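You operate a simulated robot arm through the tools that you are given. There is no shell and no other tool.

You run a simulated robot arm. Do the job below in one go: nothing can be reset, and whatever is moved stays where it is left.

Task
Put things in order on the top of the dark table. At the end: the brown carton (marked "Fittings") from the top of the dark table is on the brown wooden board; the green brush stands where the brown carton stood; the coupler from the top of the dark table stands where the green brush stood; the brown job block from the top of the dark table stands where the coupler stood; whatever was shut is shut again. Leave all else as you found it, and nothing knocked over. Set down upright: carton.

Only the result counts: the job must be done as asked and must still hold three seconds after the hand-in. Knocking over, shifting, dropping, spilling or breaking anything else fails it.

Robot
A 7-joint arm with a two-finger parallel gripper, fixed in place. Base frame: the origin is at the foot of the arm, x ahead of it, y to its left, z up; the work surface is at about z = 0. Readings come in mm, degrees, newtons and seconds.
With the tool pointing down near the work surface it reaches from about 220 to 580 mm from the base axis. Its first joint turns from -66.0 to 66.0 degrees. Payload 2.5 kg.
The tool frame sits at the grasp point between the pads (the TCP): z along the fingers, y along the line on which they close. The tips reach 23 mm beyond it. The gripper opens to 94 mm. The fingers are 38 mm wide and 10 mm thick; the gripper's body (54 by 96 mm) begins 39 mm behind the TCP.
Orientation is that of the tool frame in the base frame, as a unit quaternion [x, y, z, w]. With the fingers straight down and closing along the base's y, the tool's x points along the base's -x, its y along +y and its z along -z.

Tools
- The arm moves only by the tool send_rows. Its argument "commands" is a list of rows, each an object (a shift or turn left out is 0, a gripper value left out holds the last) with "angular": the turn, a rotation vector about the tool's x, y, z in degrees, a list of three; "dp": the shift along the tool's x, y, z in m, a list of three; "claw": the opening, from 0 (shut) to 1 (fully open). In form: [{"angular": [wx, wy, wz], "dp": [dx, dy, dz], "claw": claw}, ...]. A call has 1 to 20 rows; each row shifts and turns the commanded pose from where the row before left it, along the tool's axes as they then stand. A row lasts 0.2 s, in which the tool goes at most 50 mm and 8.6 degrees; a call with a longer step from one row to the next is refused whole, and so is a gripper value outside its range. A pose out of reach is approached as far as the arm can. The call stops where the force on the tool passes 40 N (or 10 N more than at its start, if that is more) or the arm is blocked; 0.2 s more then pass. Each finger travels about 108 mm/s and halts on what it meets, pressing with about 27 N; the grip force reading is that of the motor and also rises with nothing between the fingers. The clock runs only during rows and for 0.2 s after the last one: add rows that do not move to give the fingers time. The reply holds the time, the measured pose of the TCP, the force on the tool along the base axes, the opening and the grip force, in the units named above and with some noise, with the torque about the TCP (base axes, N m) and any sound that the robot's microphone picked up, and new pictures: "views" is both (left out), scene, wrist or none.
- Cameras (640 x 400 px; columns grow to the right, rows downward): "scene" is fixed at [113.7, -415.1, 529.6]; the picture's right is [0.84, -0.55, 0.00], its down [-0.40, -0.60, -0.69] and it looks along [0.38, 0.58, -0.72] (base axes); focal length 253 px, centre (320, 200). "wrist" rides on the gripper at [86, 16, -74] in the tool frame; the picture's right is [-0.18, 0.98, 0.00], its down [-0.58, -0.11, -0.81] and it looks along [-0.79, -0.15, 0.59] (tool axes); focal length 243 px, centre (320, 200). There is no depth. A picture from a camera that has moved, and an enlarged one, comes with that camera's place and axes in the base frame and with its lens.
- zoom(camera, box): a new picture of the part [left, top, right, bottom] of that camera's present view, enlarged. No time passes.
- hand_in(): hands the job in; it is judged then, once.

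Nothing tells you positions but the pictures and the camera data. Unless the task says otherwise, let go and move clear before handing in.

The tools are called after ">>>" by a JSON object that holds its "name" and its "arguments". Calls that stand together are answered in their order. send_rows: Moves the arm, as the interface text tells. Its arguments: {"type":"object","properties":{"commands":{"type":"array","items":{"type":"object","properties":{"angular":{"type":"array","items":{"type":"number"}},"dp":{"type":"array","items":{"type":"number"}},"claw":{"type":"number"}}}},"views":{"type":"string","enum":["both","scene","wrist","none"]}},"required":["commands"]} The other tools are called the same way: zoom (camera, box) takes an enlarged picture of a part of a camera's view; hand_in () hands the job in.

At the start:

```text
time_s: 0.0
position: [356.5, 79.8, 285.5]
tcp_rot: [0.0, 1.0, 0.001, 0.0]
wrist_force: [-0.5, -0.1, 0.3]
wrist_torque: [-0.01, -0.03, 0.0]
finger_gap: 93.8
gripper_force: 0.1
```

scene: 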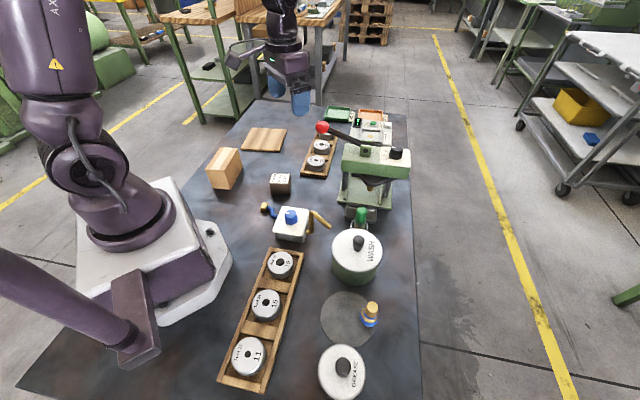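
wrist: 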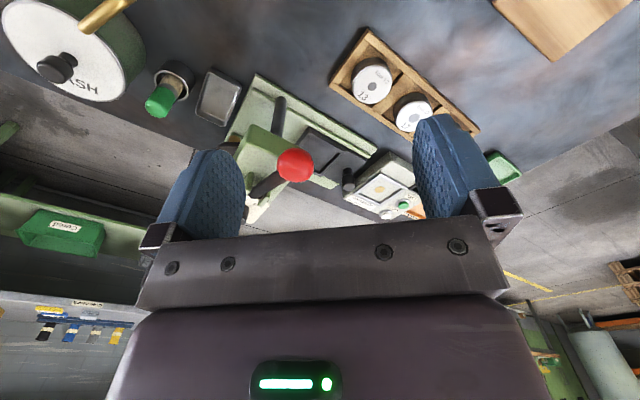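

I see a dark table with a carton, small block, a valve-like object, pots, trays and a press. I'll zoom in to identify everything before moving.

>>> {"name": "zoom", "arguments": {"camera": "scene", "box": [190, 110, 350, 210]}}

>>> {"name": "zoom", "arguments": {"camera": "scene", "box": [300, 90, 420, 165]}}

>>> {"name": "zoom", "arguments": {"camera": "scene", "box": [240, 180, 400, 280]}}

>>> {"name": "zoom", "arguments": {"camera": "scene", "box": [210, 270, 420, 400]}}

>>> {"name": "zoom", "arguments": {"camera": "wrist", "box": [0, 0, 320, 200]}}

>>> {"name": "zoom", "arguments": {"camera": "wrist", "box": [320, 0, 640, 200]}}

```text
4.00 times, centred on (270, 160) of scene
camera zoom: at [113.7, -415.1, 529.6], right [0.84, -0.55, 0.0], down [-0.4, -0.6, -0.69], along [0.38, 0.58, -0.72], focal length 1014 px, centre (520, 360)
```

zoom: 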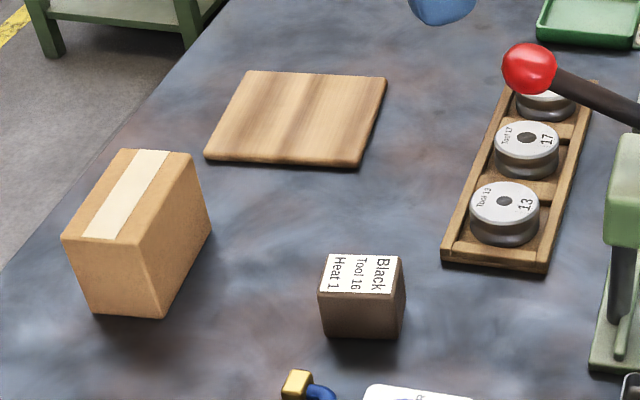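

```text
5.33 times, centred on (360, 128) of scene
camera zoom: at [113.7, -415.1, 529.6], right [0.84, -0.55, 0.0], down [-0.4, -0.6, -0.69], along [0.38, 0.58, -0.72], focal length 1352 px, centre (107, 587)
```

zoom: 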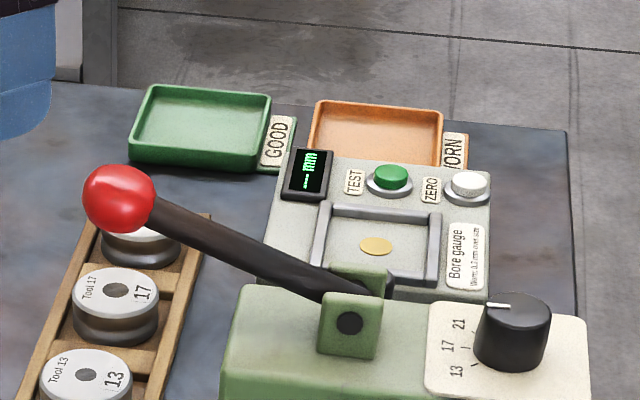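

```text
4.00 times, centred on (320, 230) of scene
camera zoom: at [113.7, -415.1, 529.6], right [0.84, -0.55, 0.0], down [-0.4, -0.6, -0.69], along [0.38, 0.58, -0.72], focal length 1014 px, centre (320, 80)
```

zoom: 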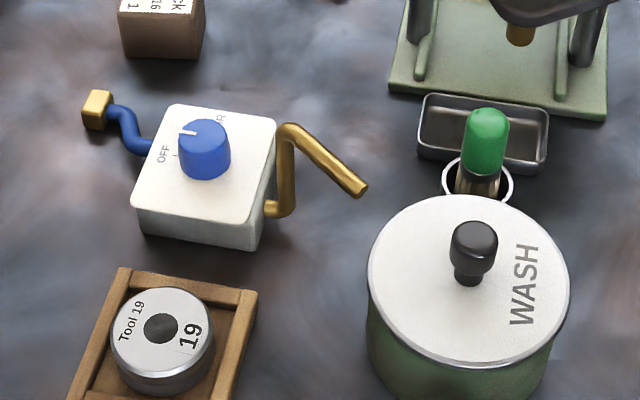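

```text
3.05 times, centred on (315, 335) of scene
camera zoom: at [113.7, -415.1, 529.6], right [0.84, -0.55, 0.0], down [-0.4, -0.6, -0.69], along [0.38, 0.58, -0.72], focal length 772 px, centre (335, -211)
```

zoom: 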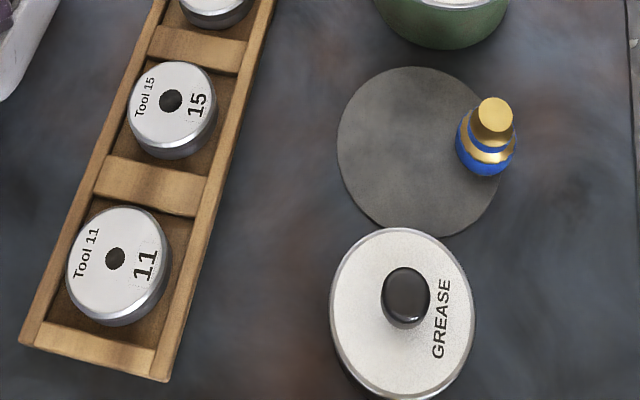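

```text
2.00 times, centred on (160, 100) of wrist
camera zoom: at [269.2, 96.4, 360.7], right [0.18, 0.98, 0.0], down [0.58, -0.11, 0.81], along [0.79, -0.15, -0.59], focal length 485 px, centre (640, 400)
```

zoom: 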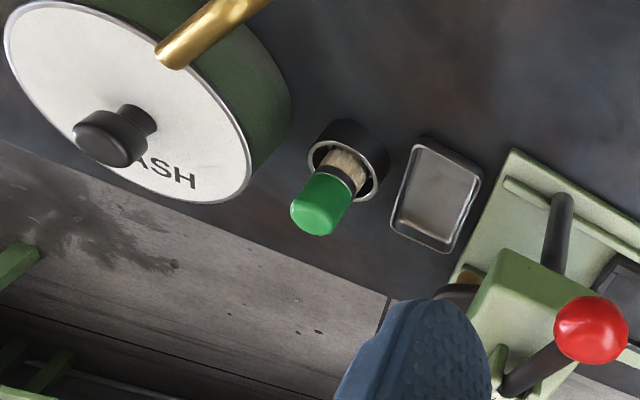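

```text
2.00 times, centred on (480, 100) of wrist
camera zoom: at [269.2, 96.4, 360.7], right [0.18, 0.98, 0.0], down [0.58, -0.11, 0.81], along [0.79, -0.15, -0.59], focal length 485 px, centre (0, 400)
```

zoom: 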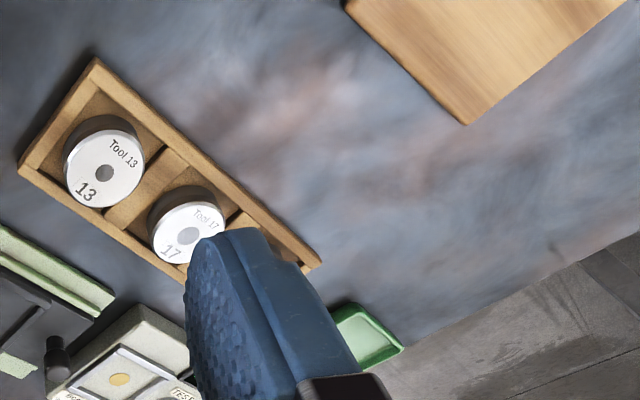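

The brush stands in a small cup at about (409,-143); the blue/gold coupler is at about (290,-326), the block at (319,112), the carton at (204,252) and the board at (391,381). I'll move the wrist camera closer for a better look at the brush and cup.

>>> {"name": "send_rows", "arguments": {"commands": [{"dp": [0.0164, -0.0323, 0.0221]}, {"dp": [0.0164, -0.0323, 0.0221]}, {"dp": [0.0164, -0.0323, 0.0221]}, {"dp": [0.0164, -0.0323, 0.0221]}, {"dp": [0.0164, -0.0323, 0.0221]}, {"dp": [0.0164, -0.0323, 0.0221]}, {}]}}

```text
time_s: 1.6
position: [257.8, -113.4, 153.1]
tcp_rot: [0.0, 1.0, 0.0, 0.0]
wrist_force: [1.0, 0.1, -0.4]
wrist_torque: [0.02, 0.0, 0.04]
finger_gap: 93.9
gripper_force: 0.1
camera wrist: at [171.1, -96.6, 227.5], right [0.18, 0.98, 0.0], down [0.58, -0.11, 0.81], along [0.79, -0.15, -0.59], focal length 243 px, centre (320, 200)
```

scene: 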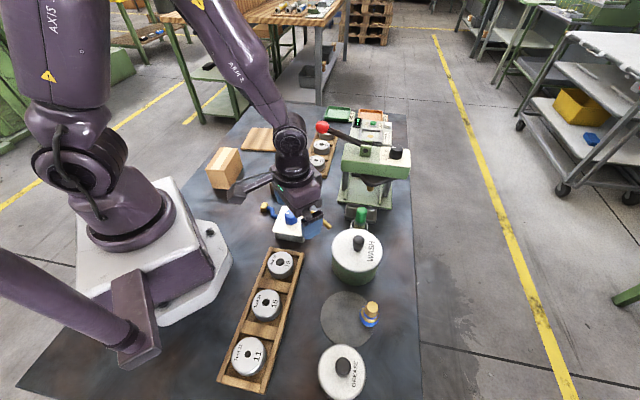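
wrist: 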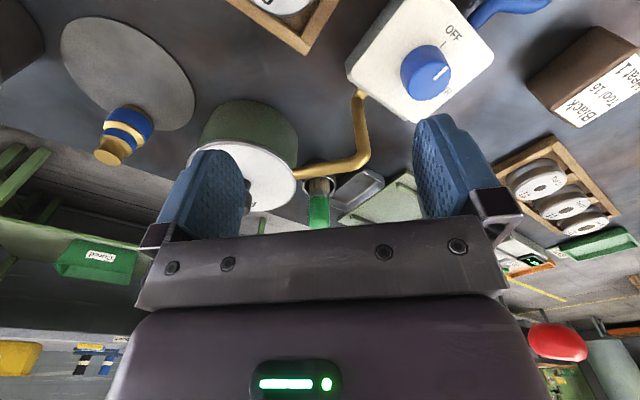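

The brush is visible between the fingers, and the coupler on the grey disc. I'll zoom in on both.

>>> {"name": "zoom", "arguments": {"camera": "wrist", "box": [240, 140, 400, 240]}}

>>> {"name": "zoom", "arguments": {"camera": "wrist", "box": [40, 0, 240, 180]}}

>>> {"name": "zoom", "arguments": {"camera": "scene", "box": [320, 190, 400, 240]}}

>>> {"name": "zoom", "arguments": {"camera": "scene", "box": [330, 280, 410, 340]}}

```text
4.00 times, centred on (320, 190) of wrist
camera zoom: at [171.1, -96.6, 227.5], right [0.18, 0.98, 0.0], down [0.58, -0.11, 0.81], along [0.79, -0.15, -0.59], focal length 970 px, centre (320, 240)
```

zoom: 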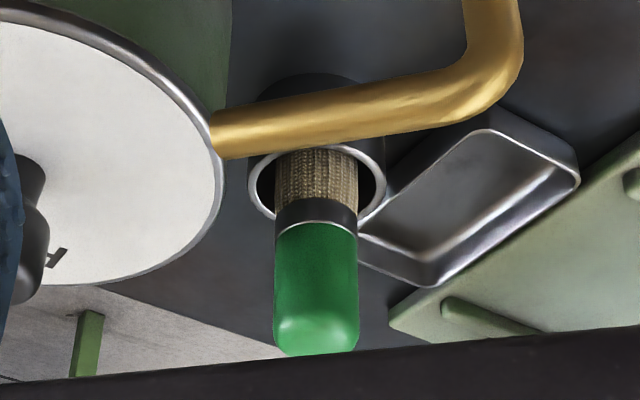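

```text
2.22 times, centred on (140, 90) of wrist
camera zoom: at [171.1, -96.6, 227.5], right [0.18, 0.98, 0.0], down [0.58, -0.11, 0.81], along [0.79, -0.15, -0.59], focal length 539 px, centre (720, 444)
```

zoom: 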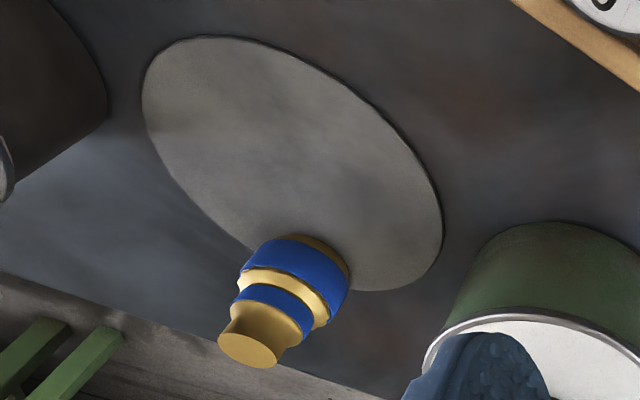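

```text
8.00 times, centred on (360, 215) of scene
camera zoom: at [113.7, -415.1, 529.6], right [0.84, -0.55, 0.0], down [-0.4, -0.6, -0.69], along [0.38, 0.58, -0.72], focal length 2027 px, centre (0, 80)
```

zoom: 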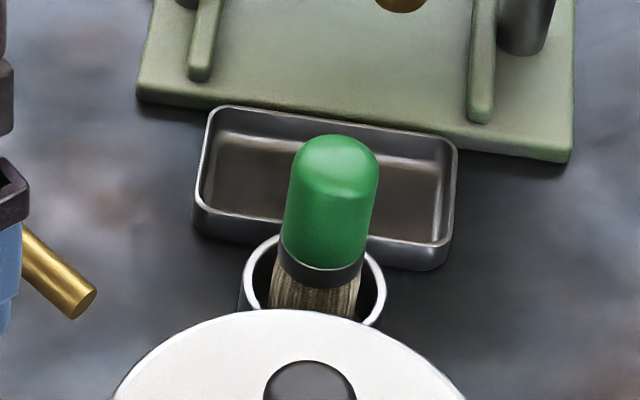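

```text
6.67 times, centred on (370, 310) of scene
camera zoom: at [113.7, -415.1, 529.6], right [0.84, -0.55, 0.0], down [-0.4, -0.6, -0.69], along [0.38, 0.58, -0.72], focal length 1689 px, centre (-13, -533)
```

zoom: 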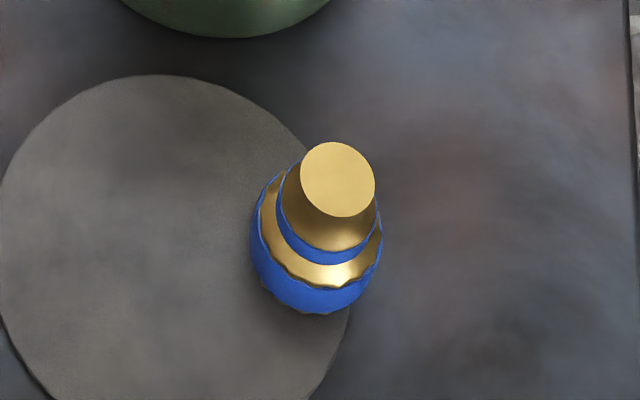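

The brush stands loose in a round cup (inner width about 39 mm), and the coupler is about 37 mm wide. I'll swing round to look at the carton, the first thing to move.

>>> {"name": "send_rows", "arguments": {"commands": [{"dp": [-0.0055, 0.0358, -0.0293]}, {"dp": [-0.0055, 0.0358, -0.0293]}, {"dp": [-0.0055, 0.0358, -0.0293]}, {"dp": [-0.0055, 0.0358, -0.0293]}, {"angular": [0, 0, -8]}, {"angular": [0, 0, -8]}, {"angular": [0, 0, -8]}, {"angular": [0, 0, -8]}, {"angular": [0, 0, -8]}, {"angular": [0, 0, -8]}, {"dp": [-0.0079, 0.0402, 0]}, {"dp": [-0.0079, 0.0402, 0]}, {"dp": [-0.0079, 0.0402, 0]}, {"dp": [-0.0079, 0.0402, 0]}, {"dp": [-0.0079, 0.0402, 0]}, {}]}}

```text
time_s: 5.0
position: [156.2, 193.6, 272.2]
tcp_rot: [-0.408, 0.913, 0.0, 0.0]
wrist_force: [0.7, 0.3, 0.1]
wrist_torque: [0.01, 0.0, 0.04]
finger_gap: 94.1
gripper_force: 0.1
camera wrist: at [85.5, 141.4, 346.6], right [-0.61, 0.79, 0.0], down [0.47, 0.36, 0.81], along [0.64, 0.49, -0.59], focal length 243 px, centre (320, 200)
```

scene: 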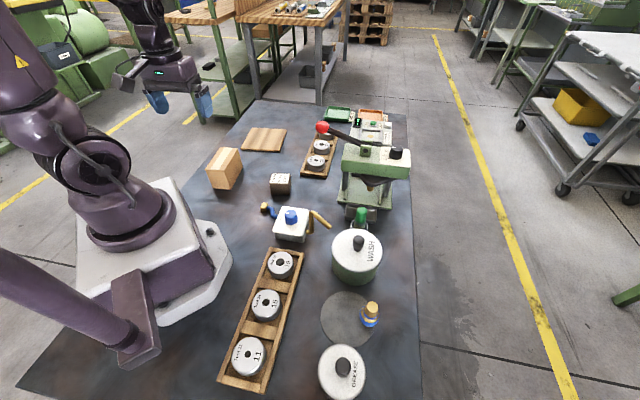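
wrist: 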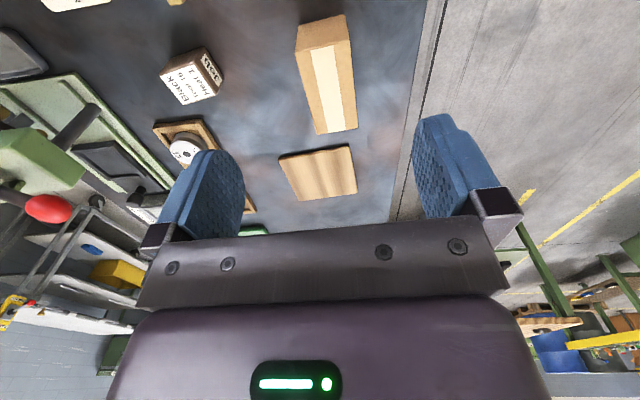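

>>> {"name": "zoom", "arguments": {"camera": "wrist", "box": [240, 0, 400, 100]}}

>>> {"name": "zoom", "arguments": {"camera": "wrist", "box": [240, 100, 400, 220]}}

>>> {"name": "zoom", "arguments": {"camera": "wrist", "box": [140, 30, 260, 120]}}

>>> {"name": "zoom", "arguments": {"camera": "scene", "box": [190, 110, 310, 210]}}

```text
4.00 times, centred on (320, 50) of wrist
camera zoom: at [85.5, 141.4, 346.6], right [-0.61, 0.79, 0.0], down [0.47, 0.36, 0.81], along [0.64, 0.49, -0.59], focal length 970 px, centre (320, 800)
```

zoom: 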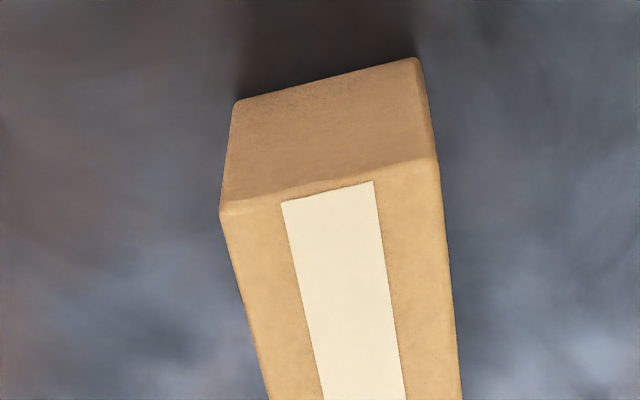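

```text
3.33 times, centred on (320, 160) of wrist
camera zoom: at [85.5, 141.4, 346.6], right [-0.61, 0.79, 0.0], down [0.47, 0.36, 0.81], along [0.64, 0.49, -0.59], focal length 809 px, centre (320, 333)
```

zoom: 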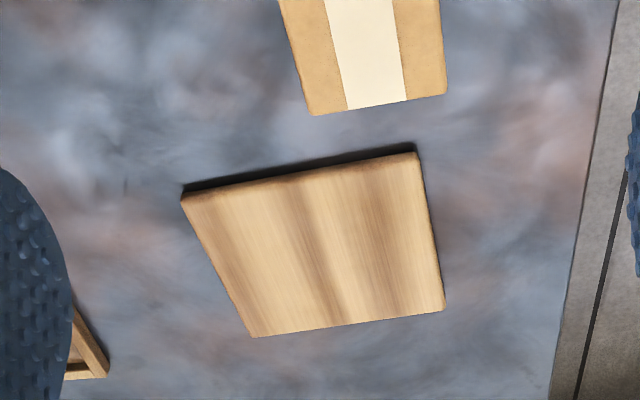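

```text
4.44 times, centred on (200, 75) of wrist
camera zoom: at [85.5, 141.4, 346.6], right [-0.61, 0.79, 0.0], down [0.47, 0.36, 0.81], along [0.64, 0.49, -0.59], focal length 1078 px, centre (853, 756)
```

zoom: 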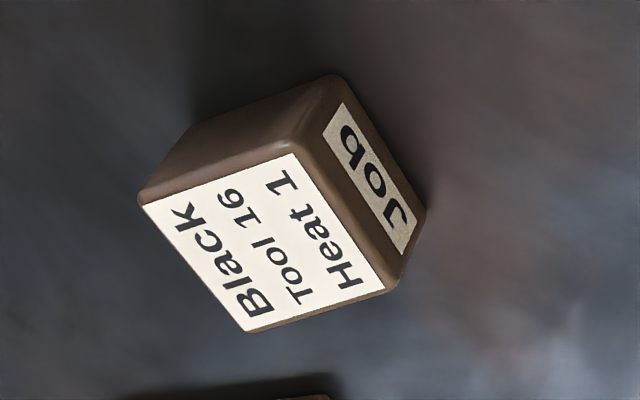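

```text
4.00 times, centred on (250, 160) of scene
camera zoom: at [113.7, -415.1, 529.6], right [0.84, -0.55, 0.0], down [-0.4, -0.6, -0.69], along [0.38, 0.58, -0.72], focal length 1014 px, centre (600, 360)
```

zoom: 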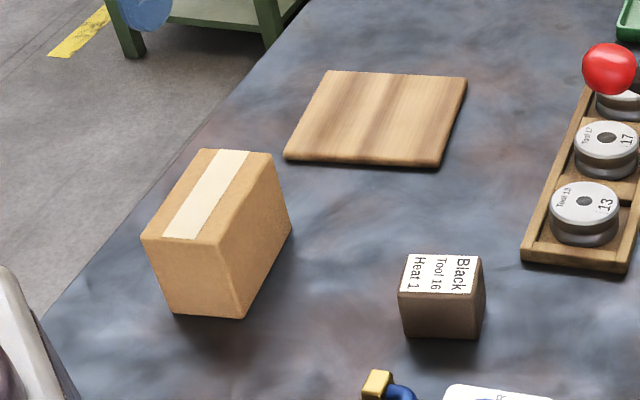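

The carton is at about (205,250), roughly 55×106×72 mm, with its long axis at 48.5°. I'll move above it and check alignment.

>>> {"name": "send_rows", "arguments": {"commands": [{"dp": [-0.0187, 0.0004, 0.0305]}, {"dp": [-0.0187, 0.0004, 0.0305]}, {"dp": [-0.0187, 0.0004, 0.0305]}, {"dp": [-0.0188, 0.0004, 0.0305]}, {}]}}

```text
time_s: 6.2
position: [206.0, 249.6, 150.7]
tcp_rot: [-0.407, 0.914, 0.0, 0.001]
wrist_force: [0.1, -0.2, 0.5]
wrist_torque: [0.01, 0.0, 0.02]
finger_gap: 94.1
gripper_force: 0.2
camera wrist: at [136.2, 197.4, 225.3], right [-0.61, 0.79, 0.0], down [0.47, 0.36, 0.81], along [0.64, 0.49, -0.59], focal length 243 px, centre (320, 200)
```

scene: 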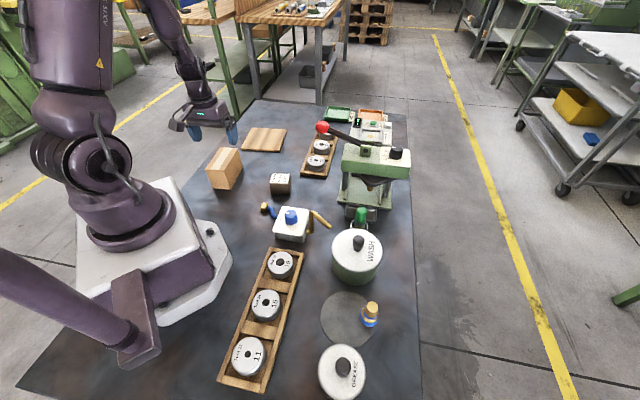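
wrist: 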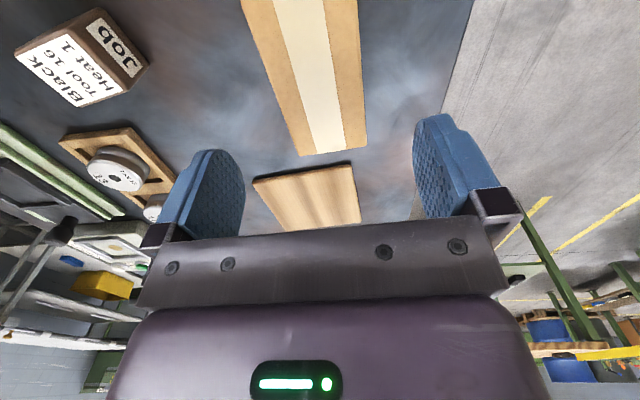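

Alignment looks right. I'll descend and grip the carton.

>>> {"name": "send_rows", "arguments": {"commands": [{"dp": [0, 0, 0.03]}, {"dp": [0, 0, 0.03]}, {"dp": [0, 0, 0.03]}, {"dp": [0, 0, 0.018]}, {}, {"claw": 0.3}, {"claw": 0.3}, {"claw": 0.3}]}}

```text
time_s: 8.0
position: [204.5, 248.9, 40.2]
tcp_rot: [-0.407, 0.914, 0.0, 0.0]
wrist_force: [-0.6, 0.3, -0.2]
wrist_torque: [-0.02, 0.0, 0.0]
finger_gap: 57.8
gripper_force: 26.6
camera wrist: at [134.7, 196.0, 115.7], right [-0.61, 0.79, 0.0], down [0.47, 0.36, 0.81], along [0.64, 0.49, -0.59], focal length 243 px, centre (320, 200)
```

scene: 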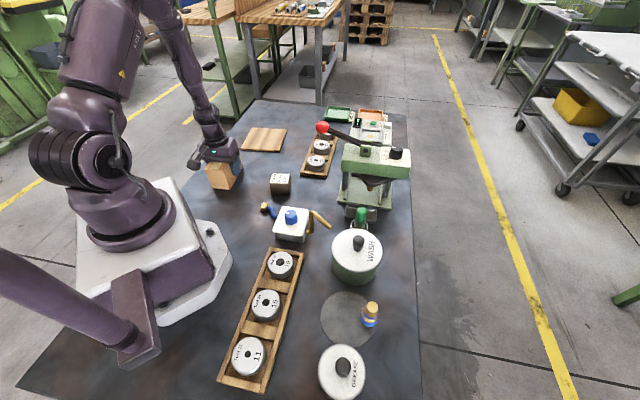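
wrist: 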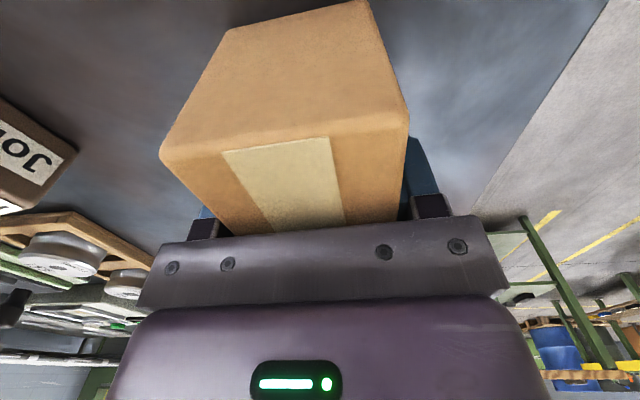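

Carton gripped. Now lift and carry it to above the board.

>>> {"name": "send_rows", "arguments": {"commands": [{"dp": [0, 0, -0.015]}, {"dp": [0, 0, -0.03]}, {"dp": [0, 0, -0.03]}, {}, {"dp": [-0.0268, -0.0063, 0]}, {"dp": [-0.0268, -0.0063, 0]}, {"dp": [-0.0268, -0.0063, 0]}, {"dp": [-0.0268, -0.0063, 0]}, {"dp": [-0.0268, -0.0063, 0]}, {"dp": [-0.0268, -0.0063, 0]}, {"dp": [-0.0268, -0.0063, 0]}, {"dp": [-0.0268, -0.0063, 0]}, {"angular": [0, 0, -2.5]}, {}, {}]}}

```text
time_s: 11.2
position: [385.5, 375.2, 116.8]
tcp_rot: [-0.426, 0.905, 0.0, 0.0]
wrist_force: [0.1, 0.7, -3.0]
wrist_torque: [0.02, -0.02, 0.0]
finger_gap: 57.8
gripper_force: 27.3
camera wrist: at [317.6, 319.5, 191.2], right [-0.64, 0.77, 0.0], down [0.45, 0.38, 0.81], along [0.62, 0.52, -0.59], focal length 243 px, centre (320, 200)
```

scene: 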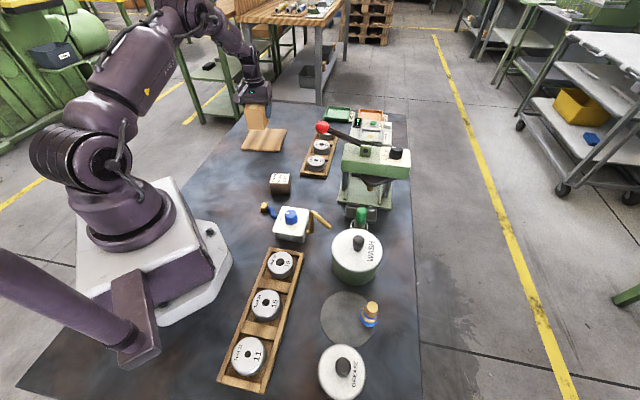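
wrist: 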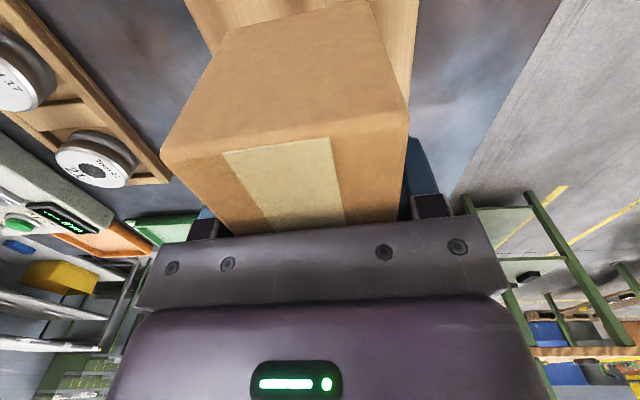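

>>> {"name": "zoom", "arguments": {"camera": "scene", "box": [220, 80, 320, 160]}}

>>> {"name": "zoom", "arguments": {"camera": "wrist", "box": [140, 0, 460, 200]}}

```text
5.00 times, centred on (270, 120) of scene
camera zoom: at [113.8, -415.1, 529.6], right [0.84, -0.55, 0.0], down [-0.4, -0.6, -0.69], along [0.38, 0.58, -0.72], focal length 1267 px, centre (570, 600)
```

zoom: 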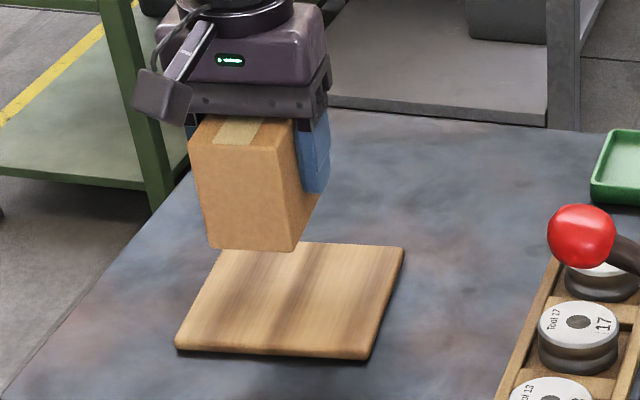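

```text
2.00 times, centred on (300, 100) of wrist
camera zoom: at [317.6, 319.5, 191.2], right [-0.64, 0.77, 0.0], down [0.45, 0.38, 0.81], along [0.62, 0.52, -0.59], focal length 485 px, centre (360, 400)
```

zoom: 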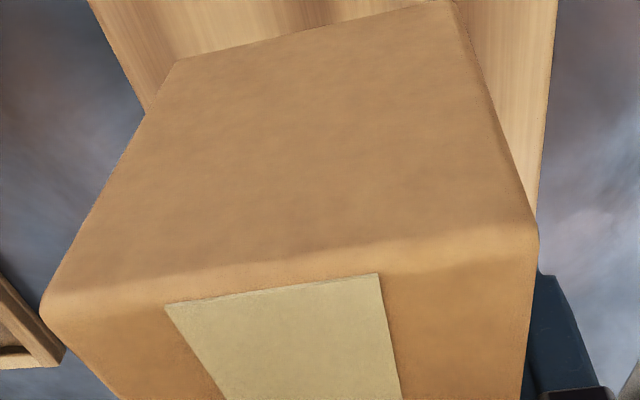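

Carton is centred over the board within a few mm. I'll lower it near the board and then creep down.

>>> {"name": "send_rows", "arguments": {"commands": [{"dp": [0, 0, 0.025]}, {"dp": [0, 0, 0.02]}, {"dp": [0, 0, 0.01]}, {}, {}], "views": "scene"}}

>>> {"name": "zoom", "arguments": {"camera": "scene", "box": [220, 80, 320, 160]}}

```text
time_s: 12.4
position: [385.8, 373.2, 60.3]
tcp_rot: [-0.426, 0.905, 0.0, 0.0]
wrist_force: [0.8, 0.4, -3.1]
wrist_torque: [-0.01, 0.0, 0.03]
finger_gap: 57.9
gripper_force: 27.4
```

scene: 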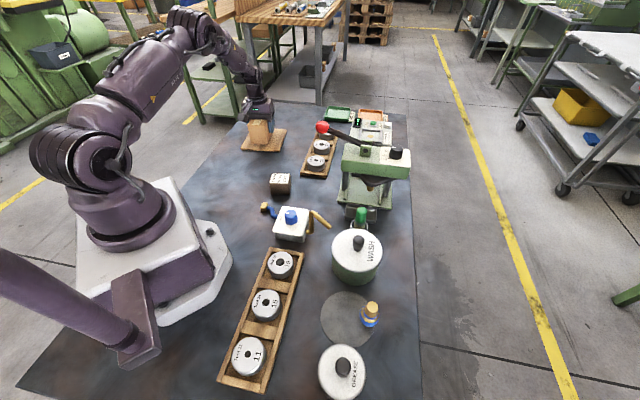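

```text
5.00 times, centred on (270, 120) of scene
camera zoom: at [113.7, -415.1, 529.6], right [0.84, -0.55, 0.0], down [-0.4, -0.6, -0.69], along [0.38, 0.58, -0.72], focal length 1267 px, centre (570, 600)
```

zoom: 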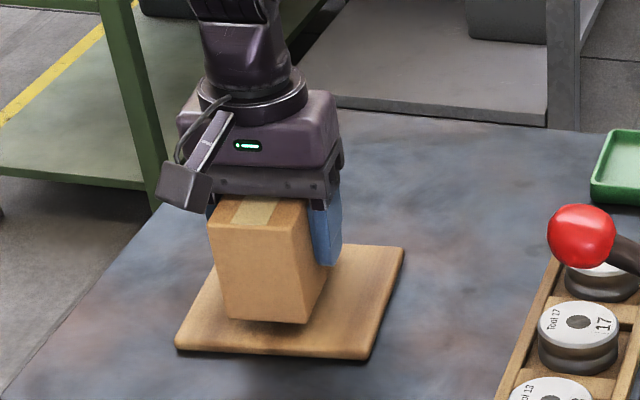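

>>> {"name": "send_rows", "arguments": {"commands": [{"dp": [0, 0, 0.002]}, {"dp": [0, 0, 0.002]}, {"dp": [0, 0, 0.002]}, {}], "views": "none"}}

```text
time_s: 13.4
position: [386.6, 374.6, 55.3]
tcp_rot: [-0.426, 0.905, 0.001, 0.001]
wrist_force: [0.6, -0.3, -4.2]
wrist_torque: [-0.02, -0.04, 0.02]
finger_gap: 58.0
gripper_force: 27.0
```

Not yet in contact; I keep creeping down.

>>> {"name": "send_rows", "arguments": {"commands": [{"dp": [0, 0, 0.0015]}, {"dp": [0, 0, 0.0015]}, {}], "views": "none"}}

```text
time_s: 14.2
position: [386.5, 373.8, 51.9]
tcp_rot: [-0.427, 0.904, 0.0, 0.0]
wrist_force: [0.1, -0.3, -3.6]
wrist_torque: [0.04, -0.01, 0.0]
finger_gap: 57.8
gripper_force: 26.7
```

>>> {"name": "send_rows", "arguments": {"commands": [{"dp": [0, 0, 0.0015]}, {"dp": [0, 0, 0.0015]}, {}], "views": "scene"}}

>>> {"name": "zoom", "arguments": {"camera": "scene", "box": [240, 110, 300, 160]}}

```text
time_s: 15.0
position: [387.6, 376.0, 51.0]
tcp_rot: [-0.427, 0.904, 0.0, 0.001]
wrist_force: [-5.4, -6.8, 18.1]
wrist_torque: [-0.5, 0.49, 0.04]
finger_gap: 57.9
gripper_force: 26.9
```

scene: 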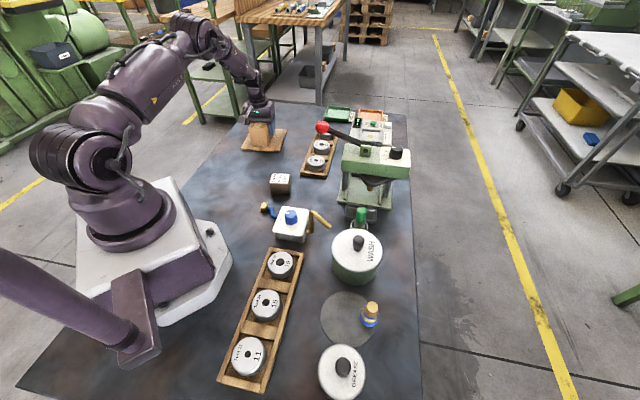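

```text
8.00 times, centred on (270, 135) of scene
camera zoom: at [113.7, -415.2, 529.5], right [0.84, -0.55, 0.0], down [-0.4, -0.6, -0.69], along [0.38, 0.58, -0.72], focal length 2027 px, centre (720, 720)
```

zoom: 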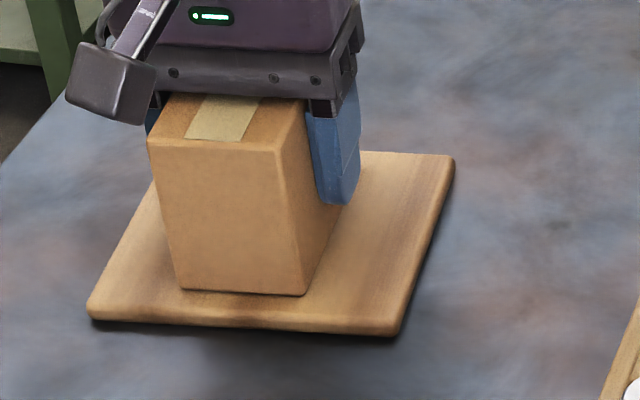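

Contact felt. I'll ease off a hair, release and rise straight up.

>>> {"name": "send_rows", "arguments": {"commands": [{"dp": [0, 0, -0.001]}, {}, {"claw": 1.0}, {"claw": 1.0}, {"claw": 1.0}, {"dp": [0, 0, -0.02]}, {"dp": [0, 0, -0.035]}, {"dp": [0, 0, -0.04]}, {"dp": [0, 0, -0.03]}, {}]}}

>>> {"name": "zoom", "arguments": {"camera": "scene", "box": [230, 90, 310, 160]}}

```text
time_s: 17.2
position: [387.1, 374.9, 173.2]
tcp_rot: [-0.426, 0.905, 0.0, 0.0]
wrist_force: [-0.7, 0.7, 0.0]
wrist_torque: [0.01, -0.01, 0.0]
finger_gap: 94.3
gripper_force: 0.1
camera wrist: at [319.7, 319.6, 248.5], right [-0.64, 0.77, 0.0], down [0.45, 0.38, 0.81], along [0.62, 0.52, -0.59], focal length 243 px, centre (320, 200)
```

scene: 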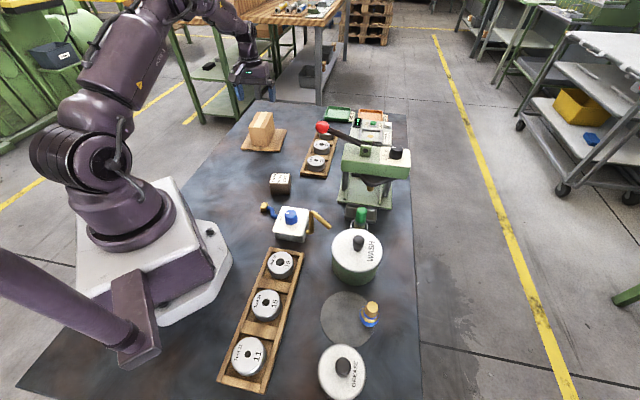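
wrist: 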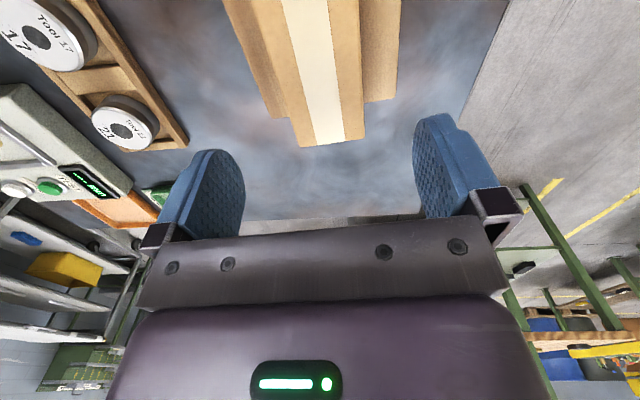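

```text
5.71 times, centred on (270, 125) of scene
camera zoom: at [113.7, -415.1, 529.6], right [0.84, -0.55, 0.0], down [-0.4, -0.6, -0.69], along [0.38, 0.58, -0.72], focal length 1448 px, centre (606, 629)
```

zoom: 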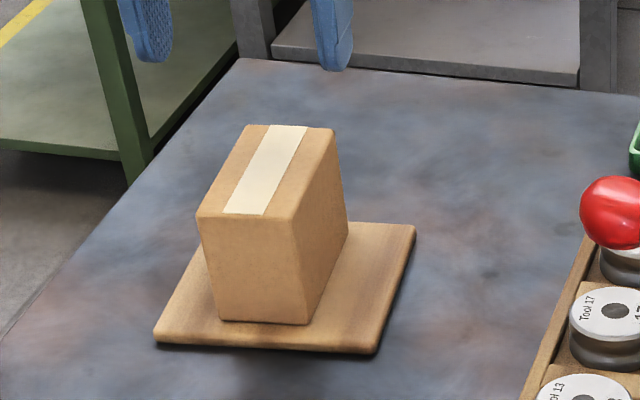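

The carton now stands squarely on the board. Next is the brush: I'll move to view it and its neighbours (pot, nozzle, press) with the gripper turned as planned for the grasp.

>>> {"name": "send_rows", "arguments": {"commands": [{"dp": [0.0332, -0.0089, -0.0218]}, {"dp": [0.0332, -0.0089, -0.0218]}, {"dp": [0.0332, -0.0089, -0.0218]}, {"dp": [0.0332, -0.0089, -0.0218]}, {"angular": [0, 0, 6.8]}, {"angular": [0, 0, 6.8]}, {"angular": [0, 0, 6.8]}, {"dp": [0.0219, -0.0359, 0]}, {"dp": [0.0219, -0.0359, 0]}, {"dp": [0.0219, -0.0359, 0]}, {"dp": [0.0219, -0.0359, 0]}, {"dp": [0.0219, -0.0359, 0]}, {"dp": [0.0219, -0.0359, 0]}, {"dp": [0.0219, -0.0359, 0]}, {"dp": [0.0219, -0.0359, 0]}, {"dp": [0.0219, -0.0359, 0]}, {"dp": [0.0219, -0.0359, 0]}, {"dp": [0, 0, 0.03]}, {}, {}]}}

>>> {"name": "zoom", "arguments": {"camera": "wrist", "box": [200, 80, 440, 240]}}

>>> {"name": "zoom", "arguments": {"camera": "wrist", "box": [320, 80, 640, 280]}}

```text
time_s: 21.4
position: [319.3, -169.9, 233.1]
tcp_rot: [-0.26, 0.966, 0.0, 0.0]
wrist_force: [-0.2, -0.6, -0.7]
wrist_torque: [0.0, -0.03, -0.03]
finger_gap: 94.2
gripper_force: 0.0
camera wrist: at [236.1, -197.9, 306.6], right [-0.33, 0.94, 0.0], down [0.56, 0.2, 0.81], along [0.76, 0.27, -0.59], focal length 243 px, centre (320, 200)
```

scene: 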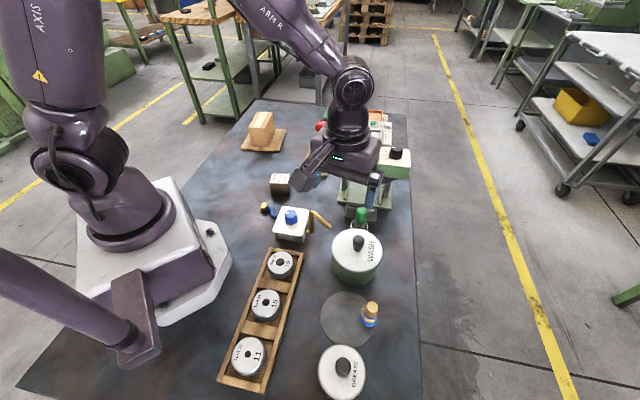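
wrist: 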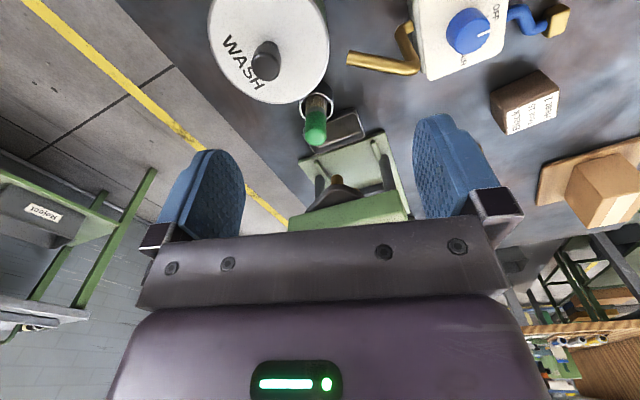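

```text
2.50 times, centred on (320, 160) of wrist
camera zoom: at [236.1, -197.9, 306.6], right [-0.33, 0.94, 0.0], down [0.56, 0.2, 0.81], along [0.76, 0.27, -0.59], focal length 606 px, centre (320, 300)
```

zoom: 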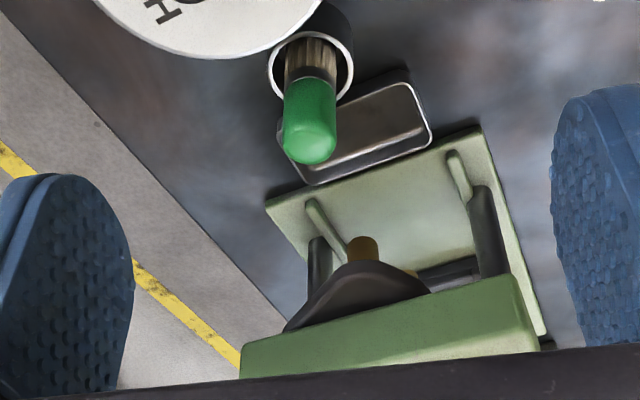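

```text
2.00 times, centred on (480, 180) of wrist
camera zoom: at [236.1, -197.9, 306.6], right [-0.33, 0.94, 0.0], down [0.56, 0.2, 0.81], along [0.76, 0.27, -0.59], focal length 485 px, centre (0, 240)
```

zoom: 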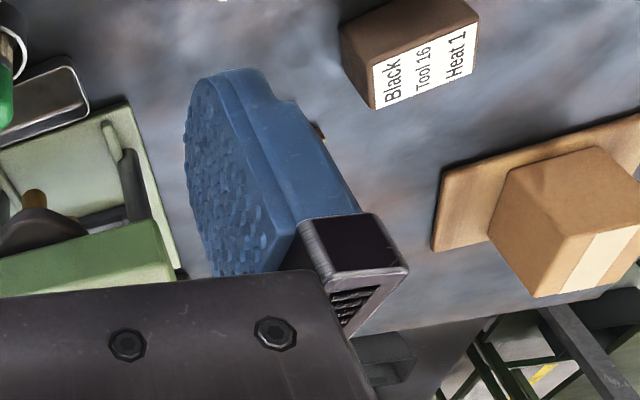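

The brush axis is near (407,-142) with its top at z≈86; the pot lid knob reaches about z=102 and the press head is over 70 mm away. I'll move above the brush with the gripper partly closed and check centring.

>>> {"name": "send_rows", "arguments": {"commands": [{"dp": [-0.0299, -0.0067, 0.0277], "claw": 0.65}, {"dp": [-0.0299, -0.0067, 0.0277]}, {"dp": [-0.0298, -0.0067, 0.0277]}, {}, {}]}}

>>> {"name": "zoom", "arguments": {"camera": "wrist", "box": [220, 0, 420, 160]}}

>>> {"name": "zoom", "arguments": {"camera": "scene", "box": [310, 110, 430, 270]}}

```text
time_s: 22.6
position: [408.4, -141.6, 148.4]
tcp_rot: [-0.26, 0.966, 0.0, 0.0]
wrist_force: [0.1, -0.4, -0.2]
wrist_torque: [-0.01, 0.01, -0.05]
finger_gap: 61.0
gripper_force: 0.1
camera wrist: at [325.3, -169.8, 223.6], right [-0.33, 0.94, 0.0], down [0.56, 0.2, 0.81], along [0.76, 0.27, -0.59], focal length 243 px, centre (320, 200)
```

scene: 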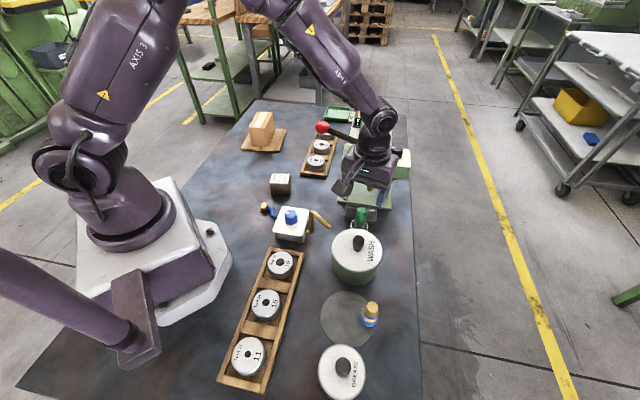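
wrist: 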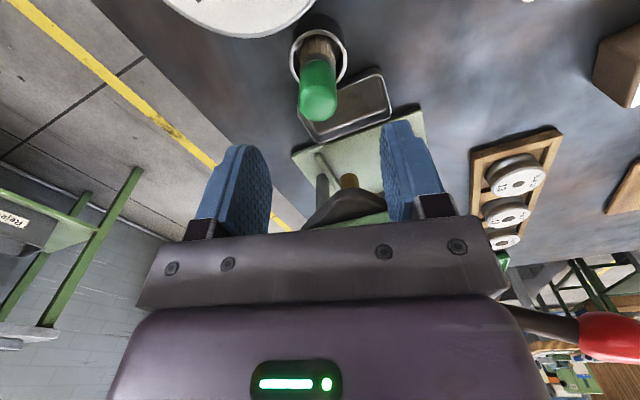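

```text
2.50 times, centred on (320, 80) of wrist
camera zoom: at [325.3, -169.8, 223.6], right [-0.33, 0.94, 0.0], down [0.56, 0.2, 0.81], along [0.76, 0.27, -0.59], focal length 606 px, centre (320, 500)
```

zoom: 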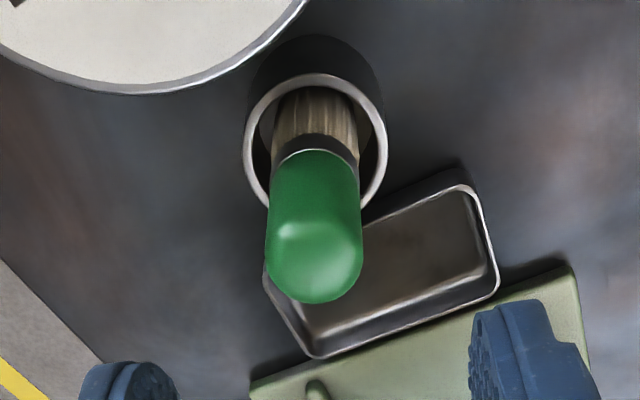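

```text
2.50 times, centred on (370, 190) of scene
camera zoom: at [113.7, -415.1, 529.6], right [0.84, -0.55, 0.0], down [-0.4, -0.6, -0.69], along [0.38, 0.58, -0.72], focal length 634 px, centre (195, 225)
```

zoom: 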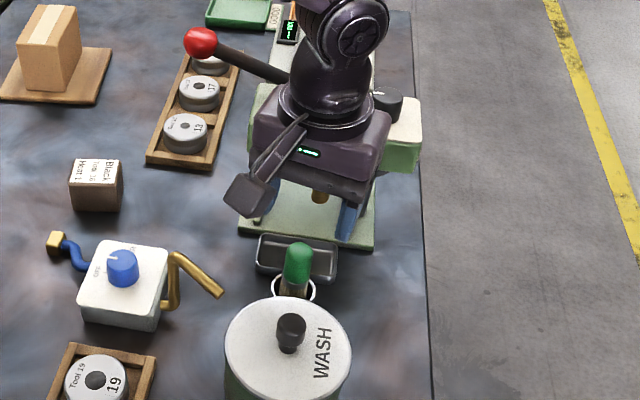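

The brush is centred between the fingers sideways (within 1–2 mm), slightly nearer than the TCP. I'll nudge back 4 mm, descend to z≈65 and grip the handle.

>>> {"name": "send_rows", "arguments": {"commands": [{"dp": [0.004, -0.001, 0.02]}, {"dp": [0, 0, 0.022]}, {"dp": [0, 0, 0.022]}, {"dp": [0, 0, 0.02]}, {}, {"claw": 0.1}, {"claw": 0.1}, {"claw": 0.1}]}}

>>> {"name": "zoom", "arguments": {"camera": "scene", "box": [310, 150, 430, 250]}}

```text
time_s: 24.4
position: [405.0, -146.0, 63.9]
tcp_rot: [-0.26, 0.966, 0.0, 0.0]
wrist_force: [-0.2, -0.4, -1.0]
wrist_torque: [0.02, 0.03, 0.01]
finger_gap: 24.8
gripper_force: 26.9
camera wrist: at [322.2, -174.1, 139.0], right [-0.33, 0.94, 0.0], down [0.56, 0.2, 0.81], along [0.76, 0.27, -0.59], focal length 243 px, centre (320, 200)
```

scene: 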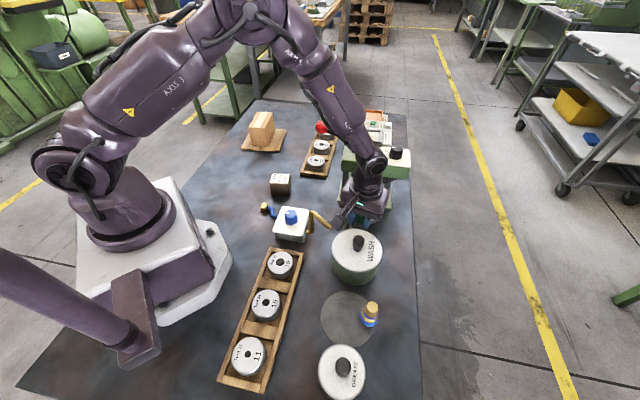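
wrist: 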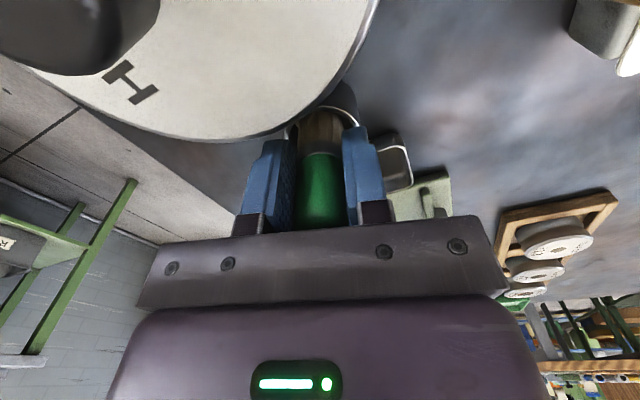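

```text
4.00 times, centred on (370, 200) of scene
camera zoom: at [113.7, -415.1, 529.6], right [0.84, -0.55, 0.0], down [-0.4, -0.6, -0.69], along [0.38, 0.58, -0.72], focal length 1014 px, centre (120, 200)
```

zoom: 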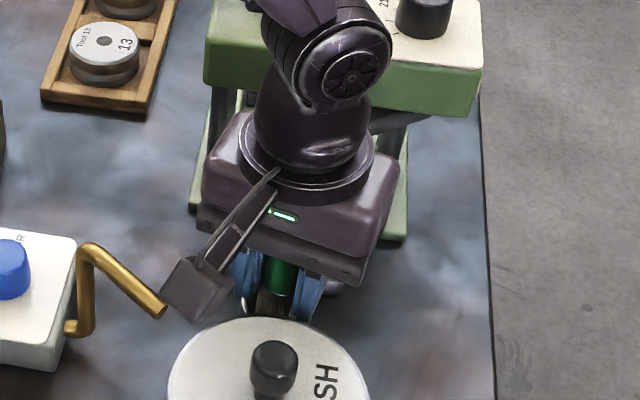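

Brush gripped (24.8 mm). I'll lift it clear of the cup and pots, then carry it round to the carton's old spot.

>>> {"name": "send_rows", "arguments": {"commands": [{"dp": [0, 0, -0.015]}, {"dp": [0, 0, -0.03]}, {"dp": [0, 0, -0.04]}, {"dp": [0, 0, -0.045]}, {}]}}

>>> {"name": "zoom", "arguments": {"camera": "scene", "box": [310, 110, 430, 250]}}

>>> {"name": "zoom", "arguments": {"camera": "wrist", "box": [220, 0, 420, 240]}}

```text
time_s: 25.6
position: [404.0, -146.0, 196.1]
tcp_rot: [-0.259, 0.966, 0.001, 0.0]
wrist_force: [0.2, 0.8, 0.3]
wrist_torque: [-0.01, 0.0, 0.03]
finger_gap: 24.8
gripper_force: 27.1
camera wrist: at [321.0, -173.7, 271.2], right [-0.33, 0.94, 0.0], down [0.56, 0.2, 0.81], along [0.76, 0.27, -0.59], focal length 243 px, centre (320, 200)
```

scene: 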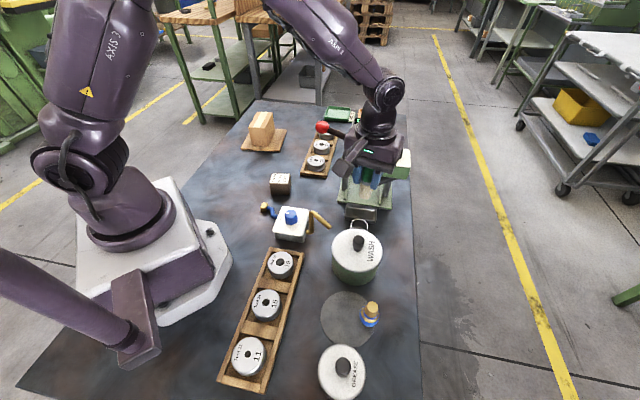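
wrist: 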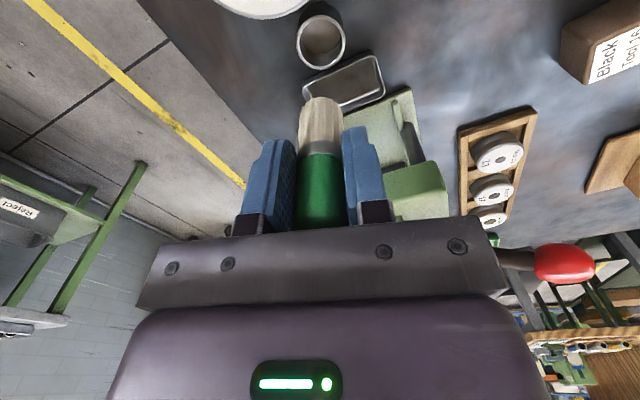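

```text
2.86 times, centred on (370, 180) of scene
camera zoom: at [113.7, -415.1, 529.6], right [0.84, -0.55, 0.0], down [-0.4, -0.6, -0.69], along [0.38, 0.58, -0.72], focal length 724 px, centre (177, 257)
```

zoom: 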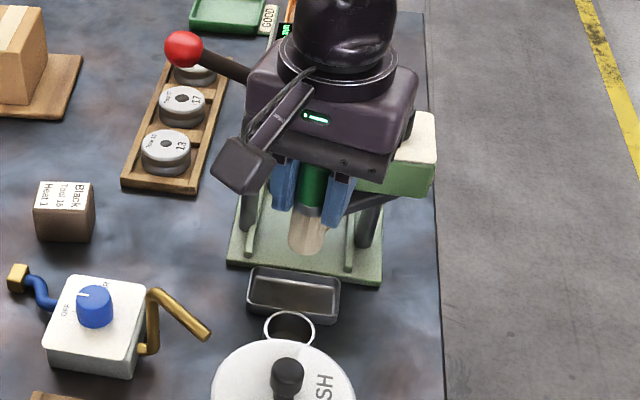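

```text
1.67 times, centred on (320, 120) of wrist
camera zoom: at [321.0, -173.7, 271.2], right [-0.33, 0.94, 0.0], down [0.56, 0.2, 0.81], along [0.76, 0.27, -0.59], focal length 404 px, centre (320, 333)
```

zoom: 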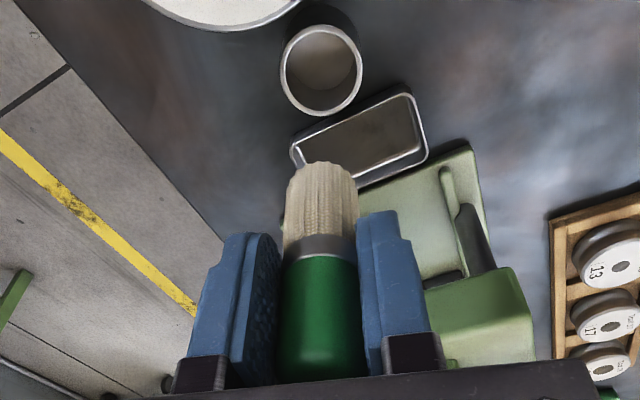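

The brush is out, hanging upright. Let me zoom on the empty cup to measure it while I have the view.

>>> {"name": "zoom", "arguments": {"camera": "wrist", "box": [280, 0, 360, 80]}}

>>> {"name": "zoom", "arguments": {"camera": "scene", "box": [330, 200, 390, 240]}}

```text
5.00 times, centred on (320, 40) of wrist
camera zoom: at [321.0, -173.7, 271.2], right [-0.33, 0.94, 0.0], down [0.56, 0.2, 0.81], along [0.76, 0.27, -0.59], focal length 1213 px, centre (320, 1000)
```

zoom: 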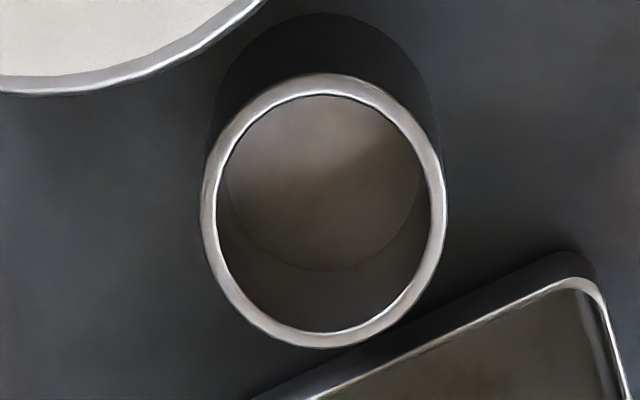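

```text
10.00 times, centred on (360, 220) of scene
camera zoom: at [113.7, -415.1, 529.6], right [0.84, -0.55, 0.0], down [-0.4, -0.6, -0.69], along [0.38, 0.58, -0.72], focal length 2534 px, centre (-80, 0)
```

zoom: 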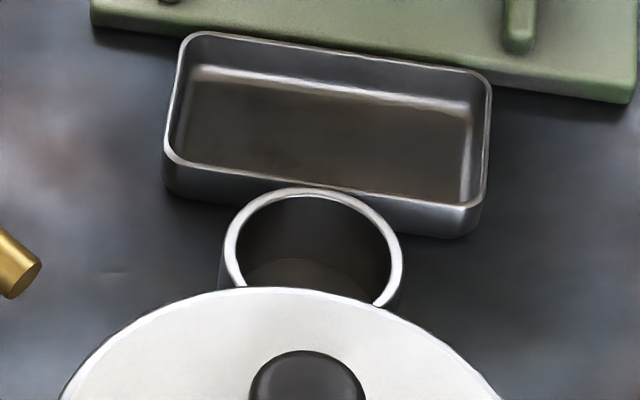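

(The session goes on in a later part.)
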